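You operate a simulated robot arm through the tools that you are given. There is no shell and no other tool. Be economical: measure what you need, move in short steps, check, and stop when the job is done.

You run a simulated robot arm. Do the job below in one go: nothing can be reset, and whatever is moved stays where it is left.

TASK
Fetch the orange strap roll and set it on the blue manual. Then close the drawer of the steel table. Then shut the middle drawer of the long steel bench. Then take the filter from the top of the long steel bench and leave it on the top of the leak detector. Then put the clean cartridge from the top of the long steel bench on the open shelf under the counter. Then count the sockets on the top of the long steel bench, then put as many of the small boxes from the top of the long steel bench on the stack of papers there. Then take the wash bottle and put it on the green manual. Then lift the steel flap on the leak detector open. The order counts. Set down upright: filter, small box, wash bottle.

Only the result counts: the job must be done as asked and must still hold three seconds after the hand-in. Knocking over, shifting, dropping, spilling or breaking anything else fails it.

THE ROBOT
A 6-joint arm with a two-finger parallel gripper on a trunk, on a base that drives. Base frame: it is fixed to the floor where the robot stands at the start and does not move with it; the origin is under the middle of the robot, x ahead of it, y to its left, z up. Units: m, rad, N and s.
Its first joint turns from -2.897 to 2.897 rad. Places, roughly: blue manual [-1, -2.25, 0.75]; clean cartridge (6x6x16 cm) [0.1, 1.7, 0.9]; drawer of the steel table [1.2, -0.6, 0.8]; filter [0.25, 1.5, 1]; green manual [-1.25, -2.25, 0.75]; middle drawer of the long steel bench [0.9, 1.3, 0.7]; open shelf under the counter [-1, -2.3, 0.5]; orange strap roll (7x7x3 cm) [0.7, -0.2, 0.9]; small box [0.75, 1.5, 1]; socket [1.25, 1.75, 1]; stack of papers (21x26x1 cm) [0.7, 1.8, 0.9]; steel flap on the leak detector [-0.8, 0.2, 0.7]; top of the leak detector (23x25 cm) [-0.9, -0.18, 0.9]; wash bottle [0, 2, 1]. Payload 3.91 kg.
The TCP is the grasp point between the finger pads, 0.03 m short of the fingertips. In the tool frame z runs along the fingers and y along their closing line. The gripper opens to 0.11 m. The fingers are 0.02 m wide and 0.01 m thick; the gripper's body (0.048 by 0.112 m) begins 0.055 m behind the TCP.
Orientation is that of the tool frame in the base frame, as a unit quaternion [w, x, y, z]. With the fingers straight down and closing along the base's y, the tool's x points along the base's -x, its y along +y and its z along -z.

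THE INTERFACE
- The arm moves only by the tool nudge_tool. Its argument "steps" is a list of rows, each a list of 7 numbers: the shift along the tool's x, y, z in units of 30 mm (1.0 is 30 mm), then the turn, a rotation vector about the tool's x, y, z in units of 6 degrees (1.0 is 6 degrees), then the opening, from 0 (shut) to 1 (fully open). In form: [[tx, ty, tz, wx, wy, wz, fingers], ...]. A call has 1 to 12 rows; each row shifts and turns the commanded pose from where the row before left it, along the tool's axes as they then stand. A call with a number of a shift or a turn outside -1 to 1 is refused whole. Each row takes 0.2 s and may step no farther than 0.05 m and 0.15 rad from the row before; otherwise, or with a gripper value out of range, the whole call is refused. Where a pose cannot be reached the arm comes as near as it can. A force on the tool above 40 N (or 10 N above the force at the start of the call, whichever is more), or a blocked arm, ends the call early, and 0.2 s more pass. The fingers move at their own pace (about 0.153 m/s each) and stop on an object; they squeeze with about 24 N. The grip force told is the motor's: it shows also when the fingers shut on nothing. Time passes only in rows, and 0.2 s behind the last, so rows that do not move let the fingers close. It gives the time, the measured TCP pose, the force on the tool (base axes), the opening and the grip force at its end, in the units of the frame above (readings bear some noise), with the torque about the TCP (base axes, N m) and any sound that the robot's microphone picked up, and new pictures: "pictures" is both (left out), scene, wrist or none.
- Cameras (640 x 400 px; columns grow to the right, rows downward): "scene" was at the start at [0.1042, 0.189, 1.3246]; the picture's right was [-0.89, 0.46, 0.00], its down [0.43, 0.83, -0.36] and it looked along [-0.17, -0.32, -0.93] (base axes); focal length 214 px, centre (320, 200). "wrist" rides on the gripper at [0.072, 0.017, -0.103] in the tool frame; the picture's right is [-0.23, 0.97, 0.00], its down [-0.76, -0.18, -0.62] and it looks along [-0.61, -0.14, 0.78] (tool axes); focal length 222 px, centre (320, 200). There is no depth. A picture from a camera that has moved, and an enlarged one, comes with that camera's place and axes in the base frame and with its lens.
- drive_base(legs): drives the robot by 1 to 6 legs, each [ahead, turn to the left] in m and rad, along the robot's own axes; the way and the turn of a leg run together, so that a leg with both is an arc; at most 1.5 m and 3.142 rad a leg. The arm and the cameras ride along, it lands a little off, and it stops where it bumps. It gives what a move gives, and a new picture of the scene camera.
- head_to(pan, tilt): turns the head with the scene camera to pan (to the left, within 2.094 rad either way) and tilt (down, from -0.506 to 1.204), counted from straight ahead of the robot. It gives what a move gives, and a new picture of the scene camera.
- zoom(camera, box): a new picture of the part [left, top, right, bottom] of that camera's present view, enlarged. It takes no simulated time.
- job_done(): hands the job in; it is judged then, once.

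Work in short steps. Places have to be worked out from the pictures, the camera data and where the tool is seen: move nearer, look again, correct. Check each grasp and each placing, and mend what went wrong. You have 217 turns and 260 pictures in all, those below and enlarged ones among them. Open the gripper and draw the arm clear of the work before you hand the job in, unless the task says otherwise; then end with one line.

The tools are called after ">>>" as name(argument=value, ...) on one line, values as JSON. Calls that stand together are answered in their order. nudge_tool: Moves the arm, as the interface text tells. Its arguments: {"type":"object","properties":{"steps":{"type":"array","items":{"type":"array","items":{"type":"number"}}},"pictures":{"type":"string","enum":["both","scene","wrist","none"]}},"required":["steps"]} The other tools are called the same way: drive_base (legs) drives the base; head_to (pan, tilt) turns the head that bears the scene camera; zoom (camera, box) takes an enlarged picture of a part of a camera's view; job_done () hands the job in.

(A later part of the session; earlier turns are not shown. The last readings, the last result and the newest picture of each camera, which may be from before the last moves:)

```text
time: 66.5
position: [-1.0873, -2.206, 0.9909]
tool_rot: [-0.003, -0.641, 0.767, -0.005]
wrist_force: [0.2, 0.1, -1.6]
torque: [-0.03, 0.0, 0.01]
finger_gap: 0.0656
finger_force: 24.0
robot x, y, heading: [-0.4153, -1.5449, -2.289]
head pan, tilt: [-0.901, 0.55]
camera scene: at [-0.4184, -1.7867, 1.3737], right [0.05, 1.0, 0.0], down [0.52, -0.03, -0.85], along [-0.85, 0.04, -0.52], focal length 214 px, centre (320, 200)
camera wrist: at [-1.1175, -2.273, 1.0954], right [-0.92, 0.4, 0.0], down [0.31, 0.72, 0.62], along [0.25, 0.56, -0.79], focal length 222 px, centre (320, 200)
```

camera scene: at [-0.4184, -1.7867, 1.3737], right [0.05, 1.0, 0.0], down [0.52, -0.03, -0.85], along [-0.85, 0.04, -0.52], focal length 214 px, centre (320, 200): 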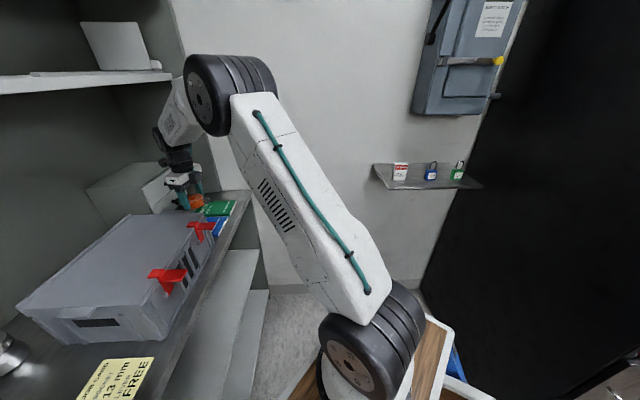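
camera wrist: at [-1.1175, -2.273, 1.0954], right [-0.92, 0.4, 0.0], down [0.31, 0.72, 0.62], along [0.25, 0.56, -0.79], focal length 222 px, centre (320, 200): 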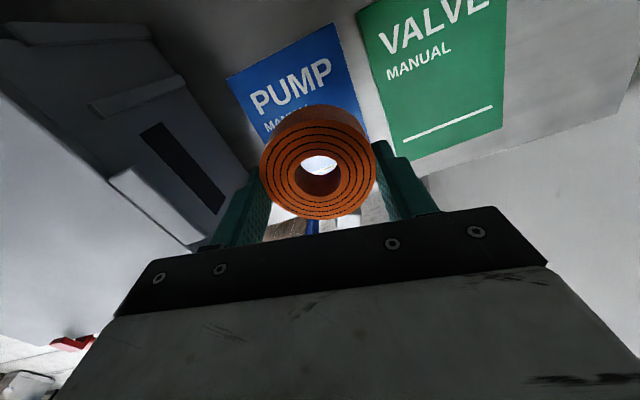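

The manual lies right below; I shift 1 cm and lower to just above it.

>>> nudge_tool(steps=[[0, -0.35, 0.9, 0, 0, 0, 0], [0, 0, 0.9, 0, 0, 0, 0], [0, 0, 0.7, 0, 0, 0, 0], [0, 0, 0.3, 0, 0, 0, 0], [0, 0, 0.15, 0, 0, 0, 0]], pictures="scene")

>>> zoom(camera="scene", box=[150, 170, 278, 250])

```text
time: 67.7
position: [-1.0757, -2.2109, 0.9041]
tool_rot: [-0.005, -0.641, 0.767, -0.005]
wrist_force: [2.2, 1.3, 7.0]
torque: [0.28, -0.09, -0.08]
finger_gap: 0.0656
finger_force: 23.8
robot x, y, heading: [-0.4247, -1.5445, -2.288]
head pan, tilt: [-0.901, 0.55]
camera scene: at [-0.4182, -1.7866, 1.3737], right [0.05, 1.0, 0.0], down [0.52, -0.03, -0.85], along [-0.85, 0.04, -0.52], focal length 214 px, centre (320, 200)
```

scene: 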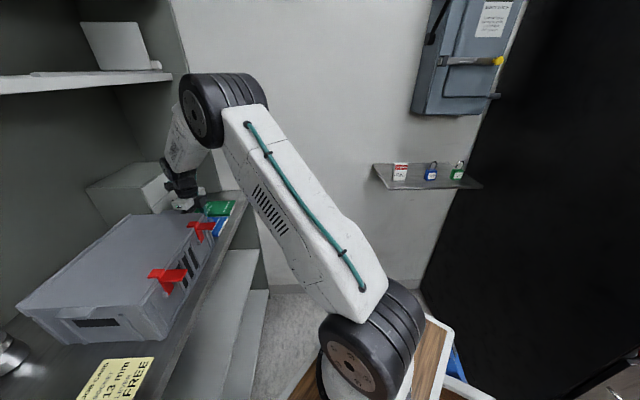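

```text
5.00 times, centred on (214, 210) of scene
camera zoom: at [-0.4182, -1.7866, 1.3737], right [0.05, 1.0, 0.0], down [0.52, -0.03, -0.85], along [-0.85, 0.04, -0.52], focal length 1072 px, centre (850, 150)
```

zoom: 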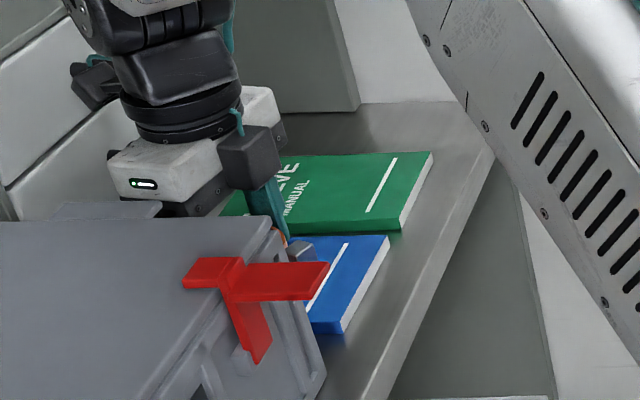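

Contact of 7 N is felt, so the roll rests on the manual. I open moderately and lift straight up.

>>> nudge_tool(steps=[[0, 0, 0, 0, 0, 0, 0.8], [0, 0, 0, 0, 0, 0, 0.8], [0, 0, 0, 0, 0, 0, 0.8], [0, 0, -0.5, 0, 0, 0, 0.8], [0, 0, -1, 0, 0, 0, 0.8], [0, 0, -1, 0, 0, 0, 0.8], [0, 0, -1, 0, 0, 0, 0.8], [0, 0, -1, 0, 0, 0, 0.8], [0, 0, -1, 0, 0, 0, 0.8]])

```text
time: 69.7
position: [-1.0774, -2.2077, 1.0677]
tool_rot: [-0.003, -0.642, 0.767, -0.004]
wrist_force: [-0.3, 0.7, -0.1]
torque: [0.0, -0.02, -0.02]
finger_gap: 0.0884
finger_force: 0.1
robot x, y, heading: [-0.4207, -1.5442, -2.286]
head pan, tilt: [-0.901, 0.55]
camera scene: at [-0.4187, -1.787, 1.3737], right [0.05, 1.0, 0.0], down [0.52, -0.03, -0.85], along [-0.85, 0.04, -0.52], focal length 214 px, centre (320, 200)
camera wrist: at [-1.1061, -2.2747, 1.1722], right [-0.92, 0.4, 0.0], down [0.31, 0.72, 0.62], along [0.25, 0.56, -0.79], focal length 222 px, centre (320, 200)
```

scene: 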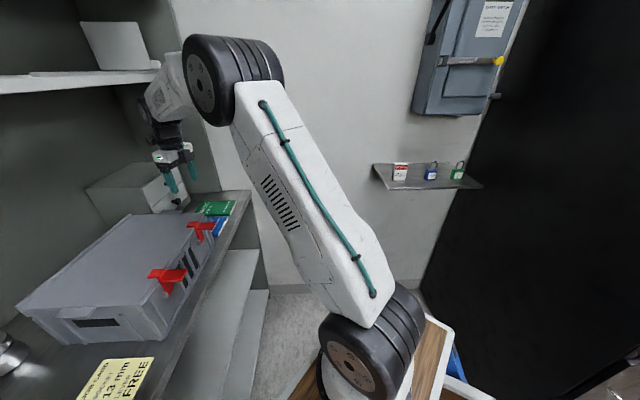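
wrist: 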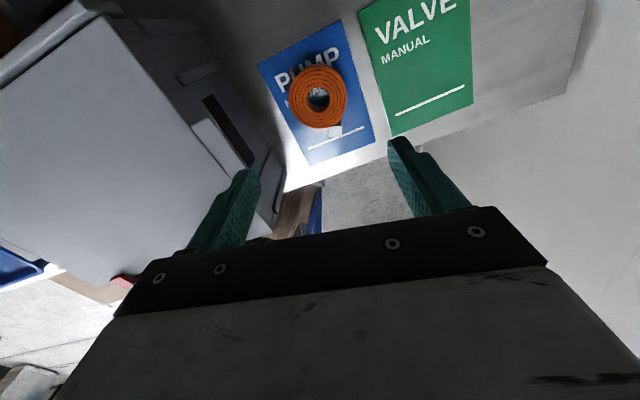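

Task 1 is done: the roll lies flat on the blue manual. I retract the arm, back away and turn toward the steel table to find its drawer.

>>> nudge_tool(steps=[[-0.8, -0.59, -1, 0, 0, 0, 0.5], [-0.8, -0.59, -1, 0, 0, 0, 0.5], [-0.8, -0.59, -1, 0, 0, 0, 0.5], [-0.8, -0.59, -1, 0, 0, 0, 0.5], [-0.8, -0.59, -1, 0, 0, 0, 0.5], [-0.8, -0.59, -1, 0, 0, 0, 0.5], [-0.8, -0.59, -1, 0, 0, 0, 0.5], [-0.8, -0.59, -1, 0, 0, 0, 0.5]], pictures="none")

>>> drive_base(legs=[[-0.45, 0], [0, 2.0]])

>>> head_to(pan=0.6, tilt=0.45)

```text
time: 71.5
position: [-0.9013, -2.0415, 1.3054]
tool_rot: [-0.002, -0.641, 0.767, -0.004]
wrist_force: [-0.4, -0.4, -0.8]
torque: [0.05, -0.04, -0.01]
finger_gap: 0.0549
finger_force: 0.1
robot x, y, heading: [-0.4212, -1.5395, -2.288]
head pan, tilt: [-0.901, 0.55]
```

```text
time: 78.9
position: [0.5285, -1.4505, 1.3076]
tool_rot: [-0.001, 0.994, 0.109, 0.005]
wrist_force: [0.4, 0.3, 0.7]
torque: [-0.01, 0.0, 0.02]
finger_gap: 0.0549
finger_force: 0.1
robot x, y, heading: [-0.1175, -1.2001, -0.325]
head pan, tilt: [-0.901, 0.55]
camera scene: at [0.1098, -1.0989, 1.3737], right [-0.94, -0.34, 0.0], down [-0.18, 0.49, -0.85], along [0.29, -0.8, -0.52], focal length 214 px, centre (320, 200)
```

scene: 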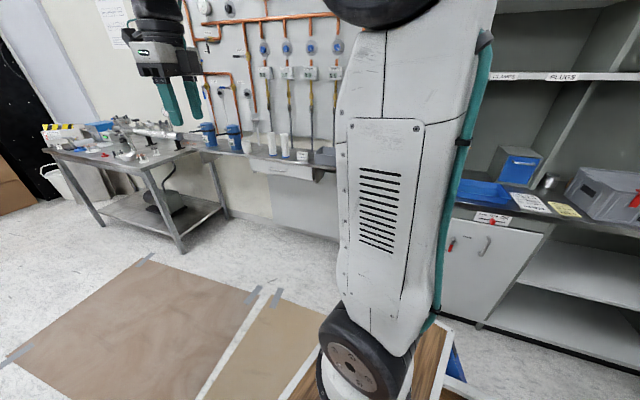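

```text
time: 80.5
position: [0.5284, -1.4499, 1.3069]
tool_rot: [-0.001, 0.994, 0.11, 0.005]
wrist_force: [0.5, 0.3, -0.4]
torque: [0.0, 0.03, 0.0]
finger_gap: 0.0552
finger_force: 0.1
robot x, y, heading: [-0.12, -1.2024, -0.326]
head pan, tilt: [0.6, 0.45]
camera scene: at [0.1675, -0.9892, 1.3827], right [0.27, -0.96, 0.0], down [-0.42, -0.12, -0.9], along [0.87, 0.25, -0.44], focal length 214 px, centre (320, 200)
```

scene: 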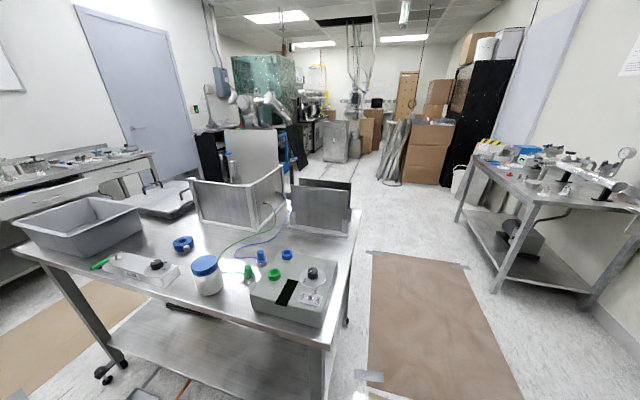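

I enlarge the plates on the table, which are where the drawer should be.

>>> zoom(camera="scene", box=[180, 140, 380, 265])

```text
3.20 times, centred on (280, 202) of scene
camera zoom: at [0.1675, -0.9892, 1.3827], right [0.27, -0.96, 0.0], down [-0.42, -0.12, -0.9], along [0.87, 0.25, -0.44], focal length 686 px, centre (448, 192)
```

zoom: 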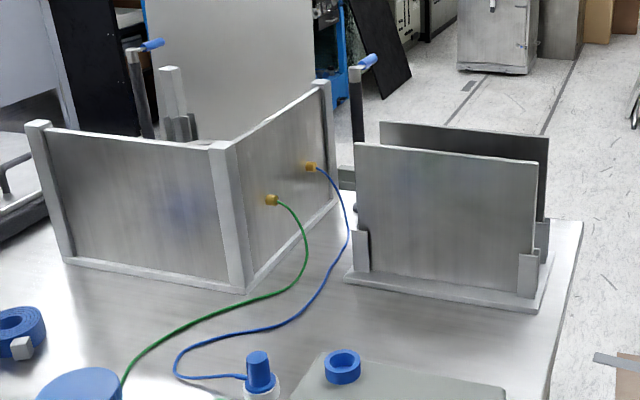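

The drawer must be on the table's far (+x) side. I drive along the aisle at y ≈ -1.45 to beyond the table and look back.

>>> drive_base(legs=[[0.8, 0], [0, 0.326], [1.35, 0], [0, 1.57]])

>>> head_to(pan=0.8, tilt=0.5)

```text
time: 95.9
position: [2.0142, -0.7452, 1.307]
tool_rot: [-0.006, 0.5, 0.866, 0.002]
wrist_force: [0.5, -0.5, -0.5]
torque: [0.0, 0.02, -0.01]
finger_gap: 0.0547
finger_force: 0.1
robot x, y, heading: [1.9709, -1.4384, 1.551]
head pan, tilt: [0.6, 0.45]
camera scene: at [1.6858, -1.2241, 1.3827], right [0.83, 0.55, 0.0], down [0.24, -0.36, -0.9], along [-0.5, 0.75, -0.44], focal length 214 px, centre (320, 200)
```

scene: 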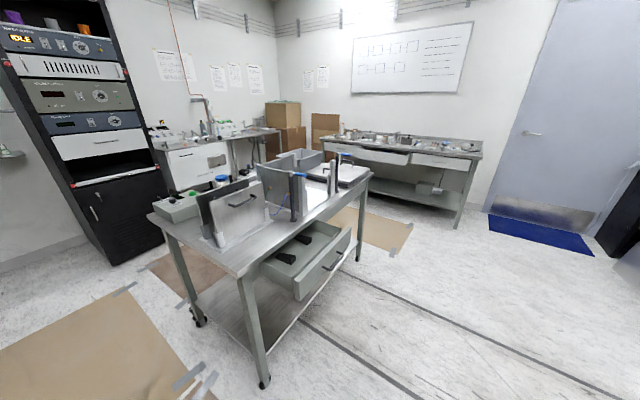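

```text
time: 96.7
position: [2.0147, -0.7461, 1.3066]
tool_rot: [-0.005, 0.5, 0.866, 0.001]
wrist_force: [-0.1, 0.2, 0.6]
torque: [-0.01, 0.05, 0.05]
finger_gap: 0.0548
finger_force: 0.1
robot x, y, heading: [1.9706, -1.4371, 1.55]
head pan, tilt: [0.799, 0.499]
camera scene: at [1.6723, -1.2363, 1.3783], right [0.71, 0.7, 0.0], down [0.34, -0.34, -0.88], along [-0.62, 0.62, -0.48], focal length 214 px, centre (320, 200)
```

scene: 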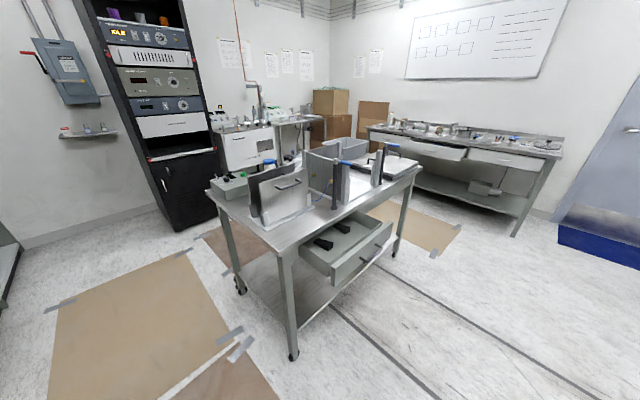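

The open drawer is visible on the far side. I enlarge it.

>>> zoom(camera="scene", box=[240, 140, 440, 300])

```text
2.50 times, centred on (340, 220) of scene
camera zoom: at [1.6723, -1.2363, 1.3783], right [0.71, 0.7, 0.0], down [0.34, -0.34, -0.88], along [-0.62, 0.62, -0.48], focal length 536 px, centre (270, 150)
```

zoom: 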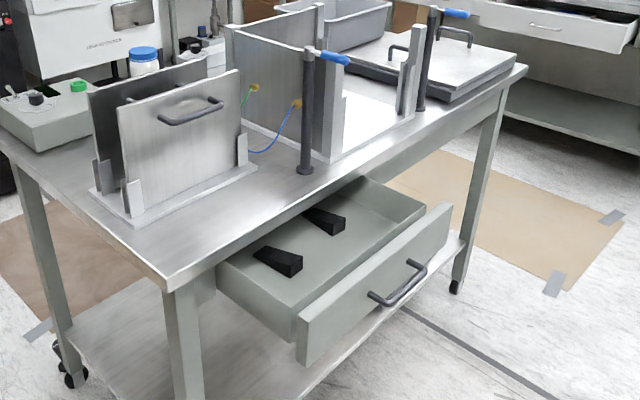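

Drawer front is at x ≈ 1.32 spanning y -0.80…-0.40, handle near (1.35, -0.61, 0.76). I drive round to face it from +x.

>>> drive_base(legs=[[0, -0.3], [0.88, 0], [0, 1.89]])

>>> head_to(pan=-0.15, tilt=0.75)

```text
time: 106.8
position: [1.5581, -0.5408, 1.3071]
tool_rot: [-0.006, -0.259, 0.966, -0.003]
wrist_force: [0.3, 0.1, -0.3]
torque: [-0.01, 0.02, 0.01]
finger_gap: 0.0551
finger_force: 0.1
robot x, y, heading: [2.2516, -0.5884, 3.131]
head pan, tilt: [0.799, 0.499]
camera scene: at [2.0524, -0.8779, 1.3783], right [-0.71, 0.71, 0.0], down [0.34, 0.34, -0.88], along [-0.62, -0.62, -0.48], focal length 214 px, centre (320, 200)
```

scene: 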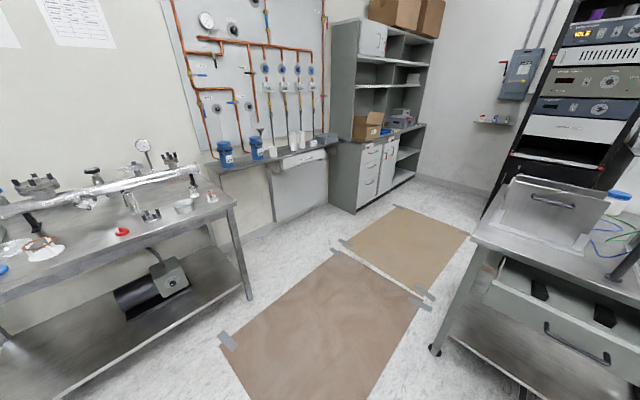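

```text
time: 108.1
position: [1.5587, -0.5398, 1.3078]
tool_rot: [-0.005, -0.259, 0.966, -0.002]
wrist_force: [-0.5, -0.3, -0.3]
torque: [0.0, 0.03, 0.02]
finger_gap: 0.055
finger_force: 0.2
robot x, y, heading: [2.2507, -0.5871, 3.126]
head pan, tilt: [-0.15, 0.75]
camera scene: at [2.0351, -0.8001, 1.3563], right [0.16, 0.99, 0.0], down [0.67, -0.11, -0.73], along [-0.72, 0.12, -0.68], focal length 214 px, centre (320, 200)
```

scene: 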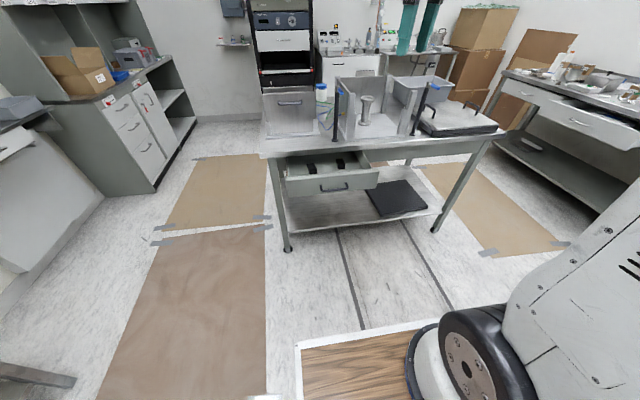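

I enlarge the drawer to locate its handle.

>>> zoom(camera="scene", box=[256, 120, 416, 220])

```text
4.00 times, centred on (336, 170) of scene
camera zoom: at [2.0351, -0.8001, 1.3563], right [0.16, 0.99, 0.0], down [0.67, -0.11, -0.73], along [-0.72, 0.12, -0.68], focal length 858 px, centre (256, 320)
```

zoom: 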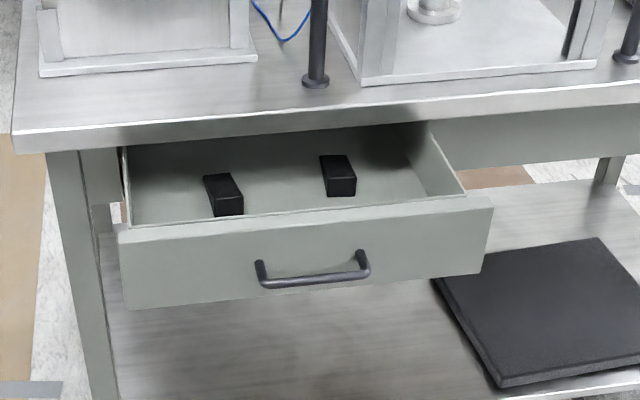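

The handle bar is at about (1.357, -0.623, 0.765), panel z 0.71–0.815, table edge x ≈ 1.19. I bring the closed fingers down in front of the handle, then tilt 24°.

>>> nudge_tool(steps=[[0, 0, 0, 0, 0, 1, 0], [0, 0, 0, 0, 0, 1, 0], [0, 0, 0, 0, 0, 0.5, 0], [0.3, -0.16, 1, 0, 0, 0, 0], [0.3, -0.16, 1, 0, 0, 0, 0], [0.3, -0.16, 1, 0, 0, 0, 0], [0.3, -0.16, 1, 0, 0, 0, 0], [0.3, -0.16, 1, 0, 0, 0, 0], [0.3, -0.16, 1, 0, 0, 0, 0], [0.3, -0.16, 1, 0, 0, 0, 0], [0.3, -0.16, 1, 0, 0, 0, 0], [0.3, -0.16, 1, 0, 0, 0, 0]], pictures="none")

>>> nudge_tool(steps=[[0, 0, 1, 0, 0, 0, 0], [0, 0, 1, 0, 0, 0, 0], [0, 0, 1, 0, 0, 0, 0], [0, 0, 1, 0, 0, 0, 0], [0, 0, 1, 0, 0, 0, 0], [0, 0, 1, 0, 0, 0, 0], [0, 0, 0, -0.26, 0.96, 0, 0], [0, 0, 0, -0.26, 0.96, 0, 0], [0, 0, 0, -0.26, 0.96, 0, 0], [0, 0, 0, -0.26, 0.96, 0, 0]])

```text
time: 110.7
position: [1.4897, -0.6061, 1.0389]
tool_rot: [-0.005, -0.132, 0.991, -0.004]
wrist_force: [1.2, 0.4, -0.7]
torque: [0.04, 0.02, 0.0]
finger_gap: 0.0
finger_force: 23.7
robot x, y, heading: [2.2517, -0.5842, 3.127]
head pan, tilt: [-0.15, 0.75]
```

```text
time: 112.9
position: [1.4853, -0.5901, 0.8599]
tool_rot: [-0.21, -0.131, 0.969, 0.015]
wrist_force: [-0.1, -0.2, 0.9]
torque: [-0.01, 0.02, 0.0]
finger_gap: 0.0
finger_force: 23.7
out of reach, approached as far as the arm can: row 9, 10
robot x, y, heading: [2.2527, -0.5827, 3.123]
head pan, tilt: [-0.15, 0.75]
camera scene: at [2.035, -0.8, 1.3563], right [0.16, 0.99, 0.0], down [0.67, -0.11, -0.73], along [-0.72, 0.12, -0.68], focal length 214 px, centre (320, 200)
camera wrist: at [1.4598, -0.5905, 0.9853], right [-0.04, 1.0, -0.01], down [0.97, 0.04, 0.25], along [0.25, 0.0, -0.97], focal length 222 px, centre (320, 200)
```

scene: 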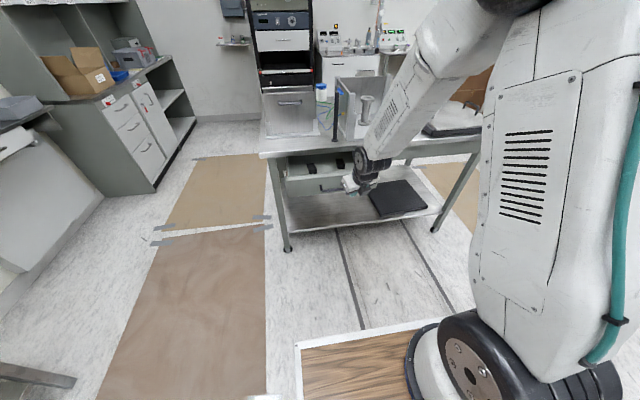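
wrist: 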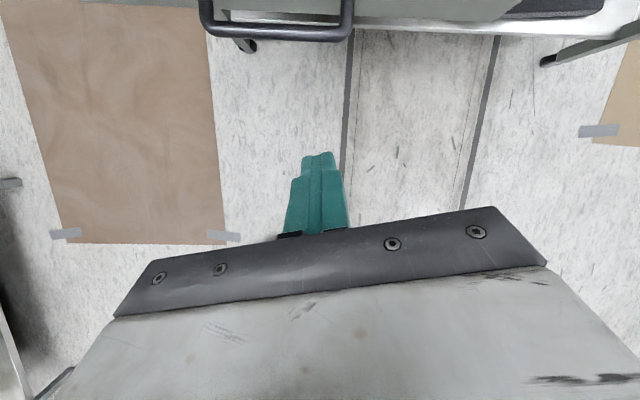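

The tilt is 24° and the handle is seen at about (1.36, -0.63). I lower the closed fingers to the bar's height just outside it.

>>> nudge_tool(steps=[[0.35, -0.225, 0.9, 0, 0, 0, 0], [0.35, -0.225, 0.9, 0, 0, 0, 0], [0.35, -0.225, 0.9, 0, 0, 0, 0], [0.35, -0.225, 0.9, 0, 0, 0, 0]])

```text
time: 113.9
position: [1.404, -0.5963, 0.7789]
tool_rot: [-0.21, -0.13, 0.969, 0.014]
wrist_force: [0.1, 0.1, -0.1]
torque: [0.02, 0.01, 0.02]
finger_gap: 0.0
finger_force: 23.9
out of reach, approached as far as the arm can: row 1, 2, 3, 4
robot x, y, heading: [2.2491, -0.5825, 3.126]
head pan, tilt: [-0.15, 0.75]
camera scene: at [2.0354, -0.7999, 1.3564], right [0.16, 0.99, 0.0], down [0.67, -0.11, -0.73], along [-0.72, 0.12, -0.68], focal length 214 px, centre (320, 200)
camera wrist: at [1.379, -0.5964, 0.9041], right [-0.04, 1.0, -0.01], down [0.97, 0.04, 0.25], along [0.25, 0.0, -0.97], focal length 222 px, centre (320, 200)
```

scene: 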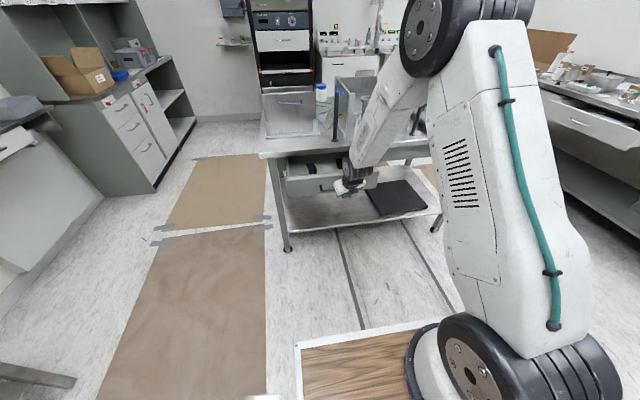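
wrist: 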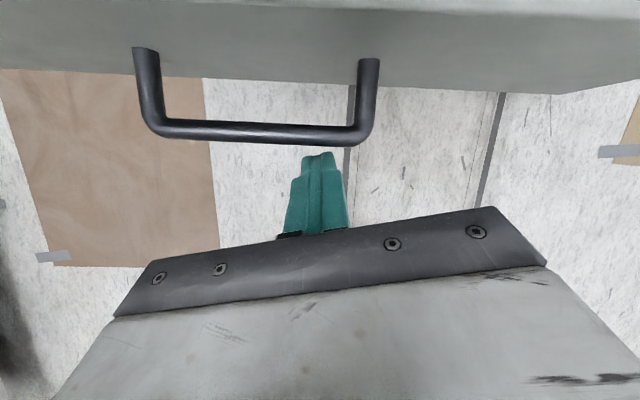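

The fingertips are just outside the bar within the handle's span. I push along -x.

>>> nudge_tool(steps=[[0.88, 0.25, 0.41, 0, 0, 0, 0], [0.88, 0.25, 0.41, 0, 0, 0, 0], [0.88, 0.25, 0.41, 0, 0, 0, 0], [0.88, 0.25, 0.41, 0, 0, 0, 0]])

```text
time: 114.9
position: [1.2817, -0.587, 0.7816]
tool_rot: [-0.21, -0.129, 0.969, 0.024]
wrist_force: [-0.8, -0.4, -1.0]
torque: [0.0, 0.0, -0.01]
finger_gap: 0.0
finger_force: 23.7
out of reach, approached as far as the arm can: row 1
robot x, y, heading: [2.2491, -0.5903, 3.129]
head pan, tilt: [-0.15, 0.75]
camera scene: at [2.0352, -0.8, 1.3563], right [0.16, 0.99, 0.0], down [0.67, -0.11, -0.73], along [-0.72, 0.12, -0.68], focal length 214 px, centre (320, 200)
camera wrist: at [1.2573, -0.5901, 0.9052], right [-0.03, 1.0, 0.01], down [0.97, 0.03, 0.25], along [0.24, 0.02, -0.97], focal length 222 px, centre (320, 200)
```

scene: 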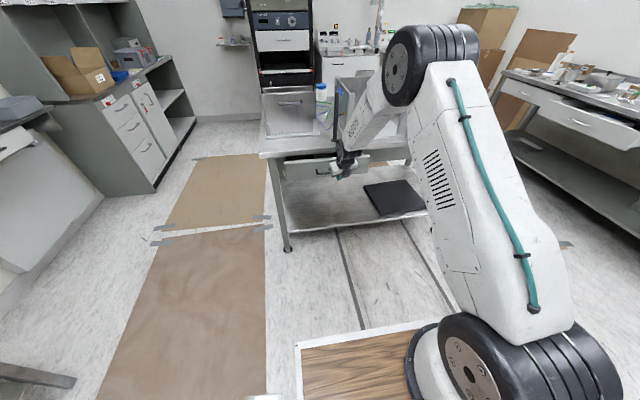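
wrist: 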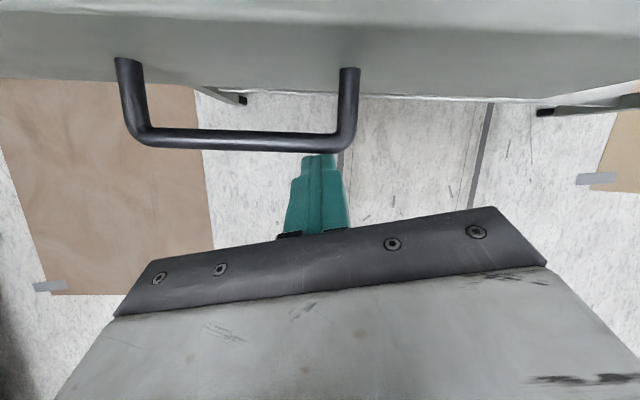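

The drawer slides with it. I keep pushing in smaller steps.

>>> nudge_tool(steps=[[0.53, 0.15, 0.25, 0, 0, 0, 0], [0.53, 0.15, 0.25, 0, 0, 0, 0], [0.35, 0.1, 0.16, 0, 0, 0, 0]])

>>> zoom(camera="scene", box=[256, 120, 416, 220])

```text
time: 115.7
position: [1.2341, -0.5887, 0.7827]
tool_rot: [-0.209, -0.128, 0.969, 0.025]
wrist_force: [0.1, -0.3, 0.2]
torque: [0.01, -0.02, -0.01]
finger_gap: 0.0
finger_force: 24.4
robot x, y, heading: [2.2511, -0.5846, 3.128]
head pan, tilt: [-0.15, 0.75]
camera scene: at [2.0351, -0.8, 1.3563], right [0.16, 0.99, 0.0], down [0.67, -0.11, -0.73], along [-0.72, 0.12, -0.68], focal length 214 px, centre (320, 200)
camera wrist: at [1.2083, -0.5909, 0.9069], right [-0.03, 1.0, 0.01], down [0.97, 0.03, 0.24], along [0.24, 0.01, -0.97], focal length 222 px, centre (320, 200)
```

scene: 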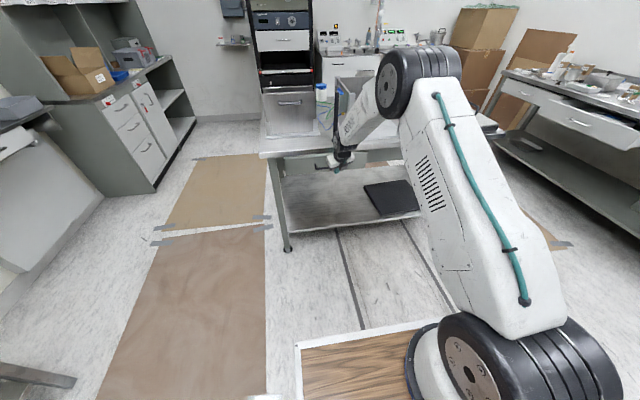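
wrist: 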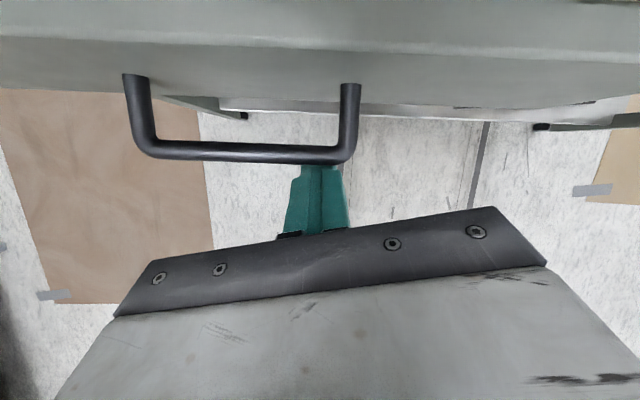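

```text
4.00 times, centred on (336, 170) of scene
camera zoom: at [2.0351, -0.8, 1.3563], right [0.16, 0.99, 0.0], down [0.67, -0.11, -0.73], along [-0.72, 0.12, -0.68], focal length 858 px, centre (256, 320)
```

zoom: 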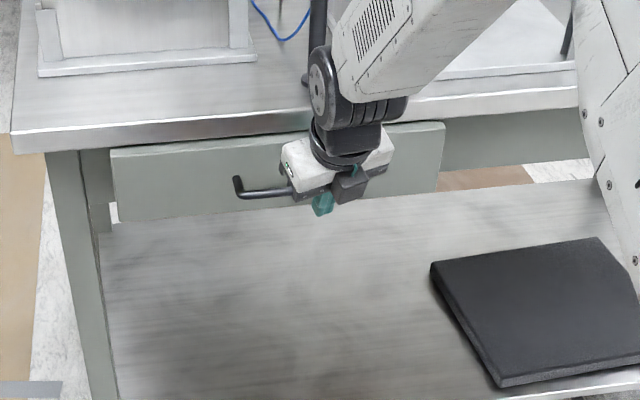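

The drawer front is now under the table's edge. I push on in small steps until resistance shows.

>>> nudge_tool(steps=[[0.3, 0.085, 0.14, 0, 0, 0, 0], [0.3, 0.085, 0.14, 0, 0, 0, 0], [0.3, 0.085, 0.14, 0, 0, 0, 0]], pictures="wrist")

```text
time: 116.5
position: [1.2105, -0.5871, 0.7792]
tool_rot: [-0.204, -0.127, 0.97, 0.023]
wrist_force: [10.9, 0.6, 6.2]
torque: [0.06, 0.12, -0.07]
finger_gap: 0.0
finger_force: 23.9
robot x, y, heading: [2.248, -0.5858, 3.124]
head pan, tilt: [-0.15, 0.75]
stopped in row 3: the force on the tool passed its limit at 53 N (the readings are from after the stop); the commanded pose is now the measured one
camera wrist: at [1.1825, -0.5889, 0.904], right [-0.03, 1.0, 0.01], down [0.97, 0.03, 0.26], along [0.26, 0.02, -0.97], focal length 222 px, centre (320, 200)
```

wrist: 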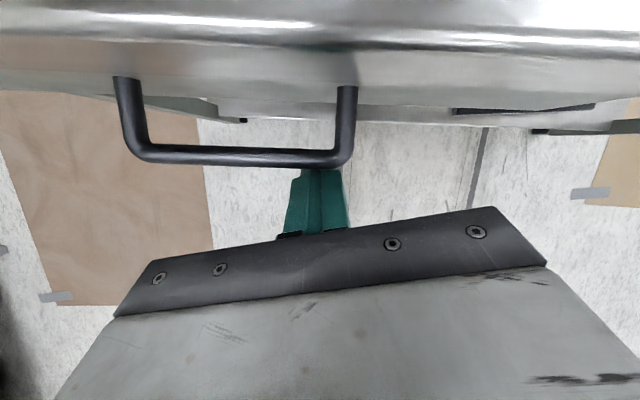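

Firm resistance at x = 1.21: the drawer is against its stop. I withdraw and verify.

>>> nudge_tool(steps=[[-0.88, -0.25, -0.41, 0, 0, 0, 0], [-0.88, -0.25, -0.41, 0, 0, 0, 0], [-0.88, -0.25, -0.41, 0, 0, 0, 0], [-0.88, -0.25, -0.41, 0, 0, 0, 0], [-0.88, -0.25, -0.41, 0, 0, 0, 0], [-0.88, -0.25, -0.41, 0, 0, 0, 0], [0, 0, -1, 0, 0, 0, 0], [0, 0, -1, 0, 0, 0, 0]], pictures="none")

>>> zoom(camera="scene", box=[256, 120, 416, 220])

```text
time: 118.3
position: [1.4135, -0.5882, 0.8352]
tool_rot: [-0.204, -0.128, 0.97, 0.019]
wrist_force: [-0.3, 0.2, 0.2]
torque: [0.03, 0.0, 0.0]
finger_gap: 0.0
finger_force: 24.2
robot x, y, heading: [2.252, -0.5841, 3.133]
head pan, tilt: [-0.15, 0.75]
```

```text
4.00 times, centred on (336, 170) of scene
camera zoom: at [2.0349, -0.8, 1.3563], right [0.16, 0.99, 0.0], down [0.67, -0.11, -0.73], along [-0.72, 0.12, -0.68], focal length 858 px, centre (256, 320)
```

zoom: 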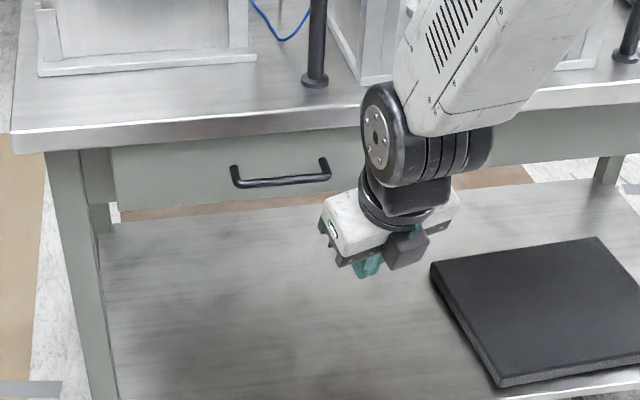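

The table drawer is closed. I level the tool, raise it, and drive round to the corridor in front of the long bench.

>>> nudge_tool(steps=[[-0.4, 0, -0.9, 0, 0, 0, 0], [-0.4, 0, -0.9, 0, 0, 0, 0], [-0.4, 0, -0.9, 0, 0, 0, 0], [0, 0, -0.9, 0.2, -0.96, 0, 0], [0, 0, -0.9, 0.2, -0.96, 0, 0], [0, 0, -0.9, 0.2, -0.96, 0, 0], [0, 0, -0.9, 0.2, -0.96, 0, 0], [0, 0, -0.9, 0, 0, 0, 0], [0, 0, -0.9, 0, 0, -0.5, 0], [0, 0, -0.9, 0, 0, -1, 0], [0, 0, -0.9, 0, 0, -1, 0]], pictures="none")

>>> drive_base(legs=[[0, -1.56], [1.3, 0], [0, 1.3]])

```text
time: 120.7
position: [1.5065, -0.5804, 1.1072]
tool_rot: [0.001, -0.258, 0.966, 0.008]
wrist_force: [0.4, 0.3, -0.3]
torque: [0.02, -0.04, -0.03]
finger_gap: 0.0
finger_force: 23.8
robot x, y, heading: [2.249, -0.5851, 3.13]
head pan, tilt: [-0.15, 0.75]
```

```text
time: 134.2
position: [1.5145, 0.8737, 1.1072]
tool_rot: [0.002, -0.148, 0.989, 0.009]
wrist_force: [-0.2, -0.4, 0.5]
torque: [0.0, 0.02, -0.01]
finger_gap: 0.0
finger_force: 24.3
robot x, y, heading: [2.2379, 0.707, 2.901]
head pan, tilt: [-0.15, 0.75]
camera scene: at [1.9822, 0.544, 1.3563], right [0.38, 0.93, 0.0], down [0.63, -0.26, -0.73], along [-0.68, 0.28, -0.68], focal length 214 px, centre (320, 200)
```

scene: 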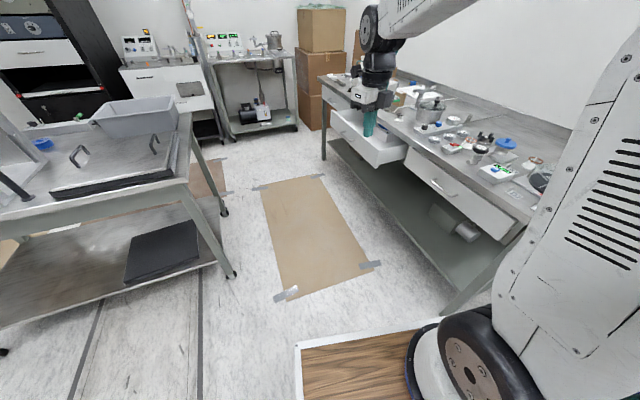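

I enlarge the middle drawer.

>>> zoom(camera="scene", box=[310, 60, 550, 210])

```text
2.67 times, centred on (430, 135) of scene
camera zoom: at [1.9822, 0.544, 1.3563], right [0.38, 0.93, 0.0], down [0.63, -0.26, -0.73], along [-0.68, 0.28, -0.68], focal length 572 px, centre (27, 373)
```

zoom: 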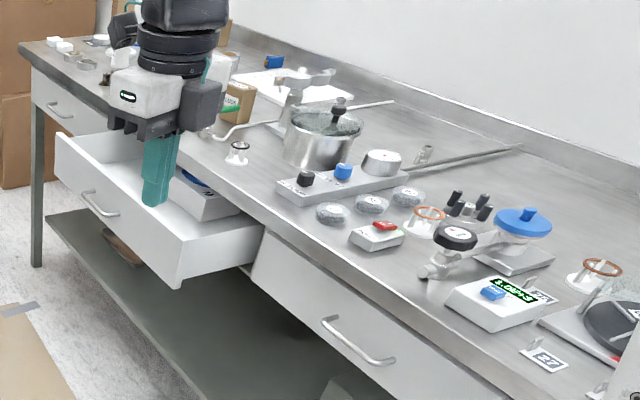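

I move up closer for a second view of the drawer front.

>>> drive_base(legs=[[0, 0.24], [0.42, 0]])

>>> head_to(pan=-0.6, tilt=0.75)

```text
time: 137.7
position: [1.0716, 0.6934, 1.1078]
tool_rot: [0.0, -0.267, 0.964, 0.008]
wrist_force: [-1.6, -0.3, -0.3]
torque: [-0.01, 0.0, 0.0]
finger_gap: 0.0
finger_force: 24.0
robot x, y, heading: [1.8154, 0.7048, -3.135]
head pan, tilt: [-0.15, 0.75]
camera scene: at [1.6046, 0.4854, 1.3563], right [0.14, 0.99, 0.0], down [0.67, -0.1, -0.73], along [-0.72, 0.11, -0.68], focal length 214 px, centre (320, 200)
```

scene: 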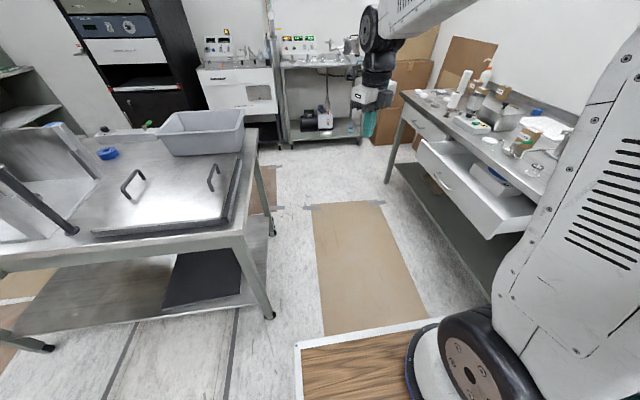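

```text
time: 138.6
position: [1.0707, 0.6938, 1.1084]
tool_rot: [0.0, -0.268, 0.963, 0.009]
wrist_force: [-1.0, -0.1, 0.5]
torque: [-0.02, -0.01, -0.02]
finger_gap: 0.0
finger_force: 23.6
robot x, y, heading: [1.8166, 0.7083, -3.138]
head pan, tilt: [-0.6, 0.75]
camera scene: at [1.618, 0.5198, 1.3563], right [0.56, 0.83, 0.0], down [0.56, -0.38, -0.73], along [-0.61, 0.41, -0.68], focal length 214 px, centre (320, 200)
```

scene: 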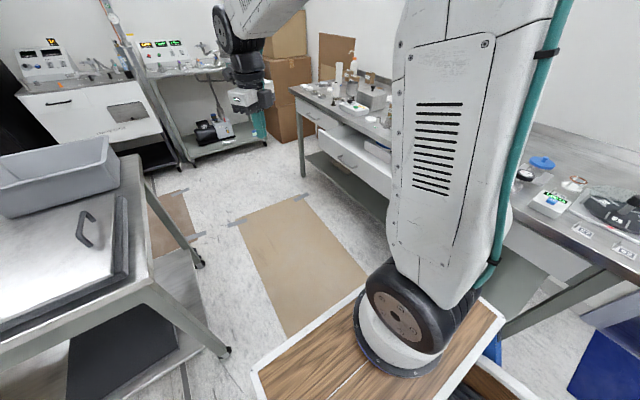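

>>> zoom(camera="scene", box=[285, 80, 413, 160])

```text
5.00 times, centred on (349, 120) of scene
camera zoom: at [1.618, 0.5198, 1.3563], right [0.56, 0.83, 0.0], down [0.56, -0.38, -0.73], along [-0.61, 0.41, -0.68], focal length 1072 px, centre (175, 600)
```

zoom: 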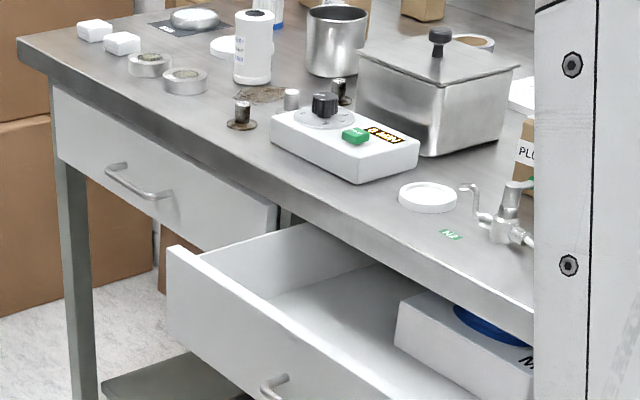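

Drawer front: y ≈ 1.18, z 0.72–0.805, x 0.63–1.21; handle near (0.93, 1.145, 0.765). I turn the tool so the wrist camera looks outward, then move in front of the handle.

>>> nudge_tool(steps=[[0, 0, 0, 0, 0, -1, 0], [0, 0, 0, 0, 0, -1, 0], [0, 0, 0, 0, 0, -1, 0], [0, 0, 0, 0, 0, -1, 0], [0, 0, 0, 0, 0, -1, 0], [0, 0, 0, 0, 0, -1, 0], [0, 0, 0, 0, 0, -1, 0], [0, 0, 0, 0, 0, -1, 0], [0, 0, 0, 0, 0, -1, 0], [0, 0, 0, 0, 0, -0.8, 0]], pictures="none")

>>> nudge_tool(steps=[[-1, 0.42, 0, 0, 0, 0, 0], [-1, 0.42, 0, 0, 0, 0, 0], [-1, 0.42, 0, 0, 0, 0, 0], [-1, 0.42, 0, 0, 0, 0, 0], [-1, 0.42, 0, 0, 0, 0, 0], [-1, 0.42, 0, 0, 0, 0, 0], [-1, 0.42, 0, 0, 0, 0, 0], [-1, 0.42, 0, 0, 0, 0, 0], [-1, 0.42, 0, 0, 0, 0, 0], [-1, 0.42, 0, 0, 0, 0, 0], [-1, 0.42, 0, 0, 0, 0, 0]])

```text
time: 140.8
position: [1.0708, 0.6934, 1.1073]
tool_rot: [0.005, -0.706, 0.708, 0.008]
wrist_force: [0.6, -0.5, -0.1]
torque: [-0.01, -0.03, 0.0]
finger_gap: 0.0
finger_force: 23.5
robot x, y, heading: [1.8141, 0.7, -3.135]
head pan, tilt: [-0.6, 0.75]
```

```text
time: 143.2
position: [0.9333, 1.0247, 1.1137]
tool_rot: [0.005, -0.706, 0.708, 0.007]
wrist_force: [-0.5, -0.2, -0.5]
torque: [0.03, 0.03, 0.01]
finger_gap: 0.0
finger_force: 24.1
robot x, y, heading: [1.8157, 0.7044, -3.134]
head pan, tilt: [-0.6, 0.75]
camera scene: at [1.6183, 0.5197, 1.3563], right [0.56, 0.83, 0.0], down [0.56, -0.38, -0.73], along [-0.61, 0.41, -0.68], focal length 214 px, centre (320, 200)
camera wrist: at [0.9157, 0.95, 1.2172], right [-0.97, 0.23, 0.01], down [0.18, 0.75, 0.64], along [0.14, 0.62, -0.77], focal length 222 px, centre (320, 200)
```

scene: 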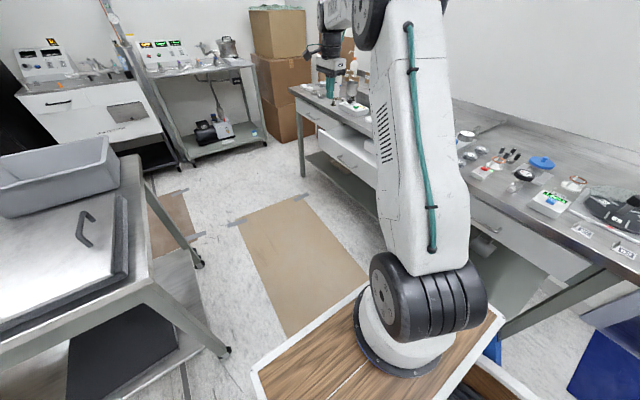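
wrist: 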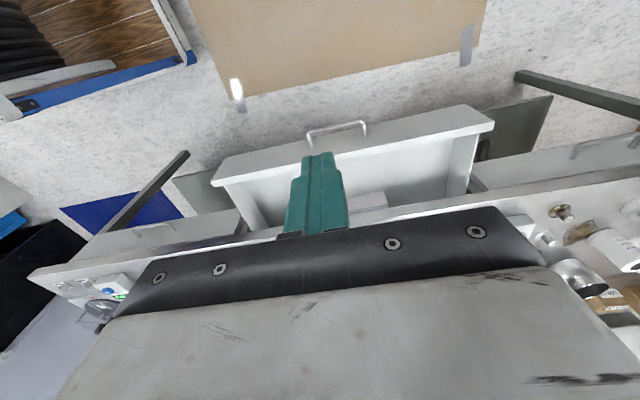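

The handle is seen at about (0.92, 1.137). I tilt the fingers toward the drawer and descend just outside the handle.

>>> nudge_tool(steps=[[0, 0, 0, 0, -1, 0, 0], [0, 0, 0, 0, -1, 0, 0], [0, 0, 0, 0, -1, 0, 0], [0, 0, 0, 0, -1, 0, 0]], pictures="none")

>>> nudge_tool(steps=[[0.29, 0.04, 0.98, 0, 0, 0, 0], [0.29, 0.04, 0.98, 0, 0, 0, 0], [0.29, 0.04, 0.98, 0, 0, 0, 0], [0.29, 0.04, 0.98, 0, 0, 0, 0], [0.29, 0.04, 0.98, 0, 0, 0, 0], [0.29, 0.04, 0.98, 0, 0, 0, 0], [0.29, 0.04, 0.98, 0, 0, 0, 0], [0.29, 0.04, 0.98, 0, 0, 0, 0], [0.29, 0.04, 0.98, 0, 0, 0, 0], [0.29, 0.04, 0.98, 0, 0, 0, 0]])

```text
time: 144.2
position: [0.934, 1.0251, 1.1139]
tool_rot: [0.153, -0.689, 0.692, 0.154]
wrist_force: [-0.3, 0.2, -0.8]
torque: [0.01, 0.03, 0.01]
finger_gap: 0.0
finger_force: 24.2
robot x, y, heading: [1.8151, 0.7045, -3.137]
head pan, tilt: [-0.6, 0.75]
```

```text
time: 146.4
position: [0.9209, 1.0698, 0.8124]
tool_rot: [0.151, -0.689, 0.692, 0.154]
wrist_force: [0.2, -0.5, 0.5]
torque: [0.0, -0.01, -0.02]
finger_gap: 0.0
finger_force: 24.1
robot x, y, heading: [1.8134, 0.706, -3.136]
head pan, tilt: [-0.6, 0.75]
camera scene: at [1.6183, 0.5199, 1.3563], right [0.56, 0.83, 0.0], down [0.56, -0.38, -0.73], along [-0.61, 0.41, -0.68], focal length 214 px, centre (320, 200)
camera wrist: at [0.903, 0.9603, 0.8749], right [-0.97, 0.21, 0.1], down [0.18, 0.43, 0.89], along [0.14, 0.88, -0.45], focal length 222 px, centre (320, 200)
```

scene: 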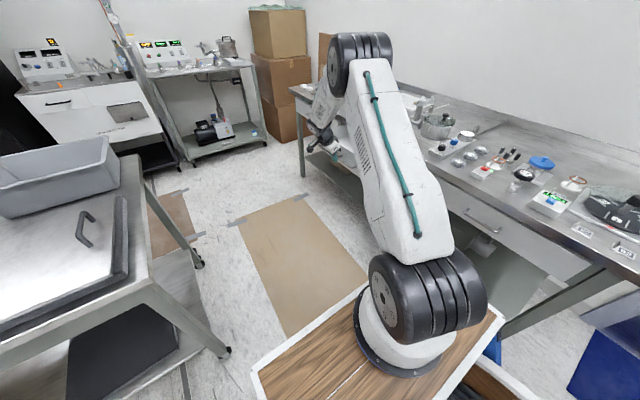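
wrist: 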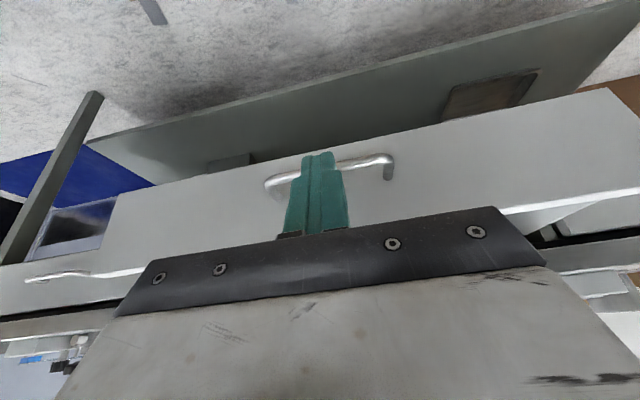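

Fingers are aligned with the handle. I lower 3 cm and push along +y.

>>> nudge_tool(steps=[[0.4, 0, 0.9, 0, 0, 0, 0], [-0.91, 0, 0.41, 0, 0, 0, 0], [-0.91, 0, 0.41, 0, 0, 0, 0], [-0.91, 0, 0.41, 0, 0, 0, 0], [-0.91, 0, 0.41, 0, 0, 0, 0], [-0.91, 0, 0.41, 0, 0, 0, 0]], pictures="wrist")

```text
time: 147.8
position: [0.9211, 1.219, 0.7821]
tool_rot: [0.152, -0.688, 0.692, 0.154]
wrist_force: [-0.3, -0.3, 0.9]
torque: [0.0, -0.02, -0.01]
finger_gap: 0.0002
finger_force: 23.8
robot x, y, heading: [1.8165, 0.7098, -3.137]
head pan, tilt: [-0.6, 0.75]
camera wrist: at [0.9043, 1.1095, 0.8463], right [-0.97, 0.21, 0.1], down [0.18, 0.43, 0.89], along [0.14, 0.88, -0.45], focal length 222 px, centre (320, 200)
```

wrist: 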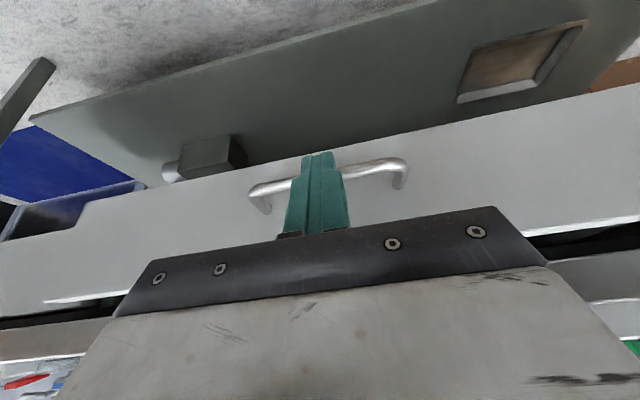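

The drawer is moving in. I continue in smaller steps until it stops.

>>> nudge_tool(steps=[[-0.55, 0, 0.25, 0, 0, 0, 0], [-0.55, 0, 0.25, 0, 0, 0, 0], [-0.37, 0, 0.16, 0, 0, 0, 0], [-0.37, 0, 0.16, 0, 0, 0, 0], [-0.3, 0, 0.14, 0, 0, 0, 0], [-0.3, 0, 0.14, 0, 0, 0, 0], [-0.3, 0, 0.14, 0, 0, 0, 0]], pictures="wrist")

```text
time: 149.1
position: [0.9191, 1.2891, 0.788]
tool_rot: [0.15, -0.689, 0.692, 0.154]
wrist_force: [5.5, -11.7, 10.7]
torque: [-0.24, -0.23, -0.1]
finger_gap: 0.0001
finger_force: 24.2
robot x, y, heading: [1.8177, 0.7034, -3.13]
head pan, tilt: [-0.6, 0.75]
stopped in row 6: the force on the tool passed its limit at 53 N (the readings are from after the stop); the commanded pose is now the measured one
camera wrist: at [0.9019, 1.1785, 0.8513], right [-0.97, 0.21, 0.1], down [0.18, 0.43, 0.88], along [0.14, 0.88, -0.45], focal length 222 px, centre (320, 200)
```

wrist: 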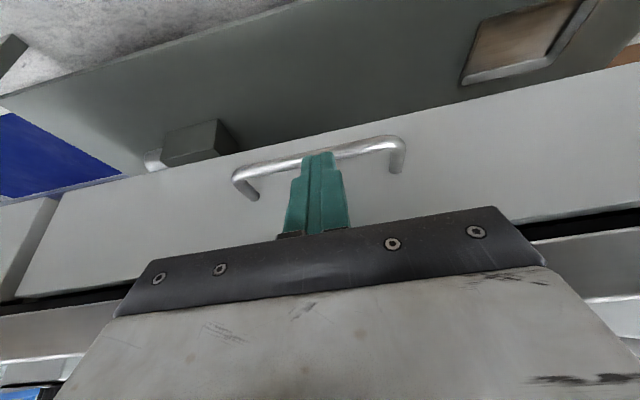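

Firm stop at the expected place. I back off and check that the front is flush.

>>> nudge_tool(steps=[[0.91, 0, -0.41, 0, 0, 0, 0], [0.91, 0, -0.41, 0, 0, 0, 0], [0.91, 0, -0.41, 0, 0, 0, 0], [0.91, 0, -0.41, 0, 0, 0, 0], [0.91, 0, -0.41, 0, 0, 0, 0], [0.91, 0, -0.41, 0, 0, 0, 0], [0.91, 0, -0.41, 0, 0, 0, 0], [-0.3, 0, -0.9, 0, 0, 0, 0], [-0.3, 0, -0.9, 0, 0, 0, 0], [-0.3, 0, -0.9, 0, 0, 0, 0]], pictures="both")

```text
time: 151.3
position: [0.9191, 1.0689, 0.8664]
tool_rot: [0.151, -0.69, 0.691, 0.153]
wrist_force: [0.2, -0.5, 0.1]
torque: [-0.01, -0.03, 0.03]
finger_gap: 0.0001
finger_force: 24.1
robot x, y, heading: [1.8147, 0.7074, -3.133]
head pan, tilt: [-0.6, 0.75]
camera scene: at [1.6184, 0.5194, 1.3563], right [0.56, 0.83, 0.0], down [0.57, -0.38, -0.73], along [-0.61, 0.41, -0.68], focal length 214 px, centre (320, 200)
camera wrist: at [0.9012, 0.9593, 0.9311], right [-0.97, 0.21, 0.1], down [0.18, 0.43, 0.88], along [0.14, 0.88, -0.46], focal length 222 px, centre (320, 200)
```

scene: 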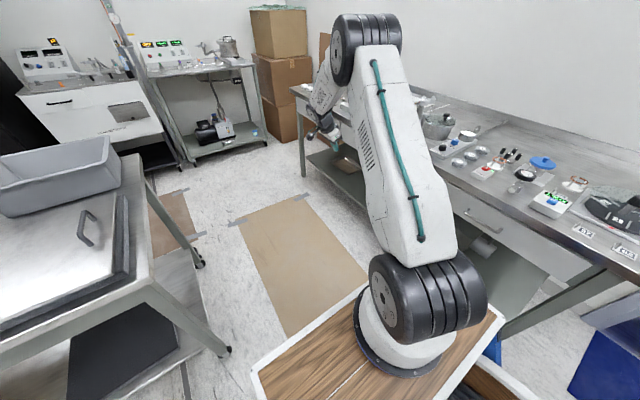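
wrist: 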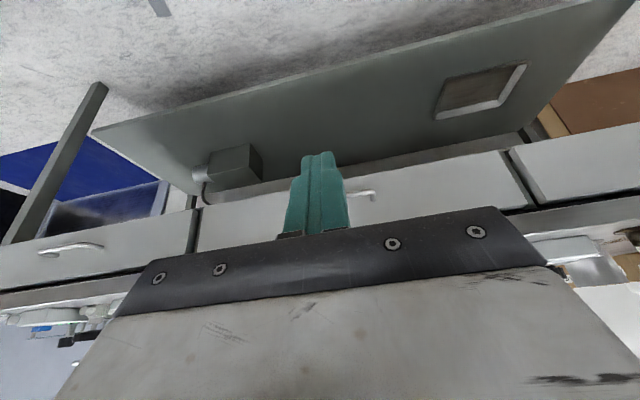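

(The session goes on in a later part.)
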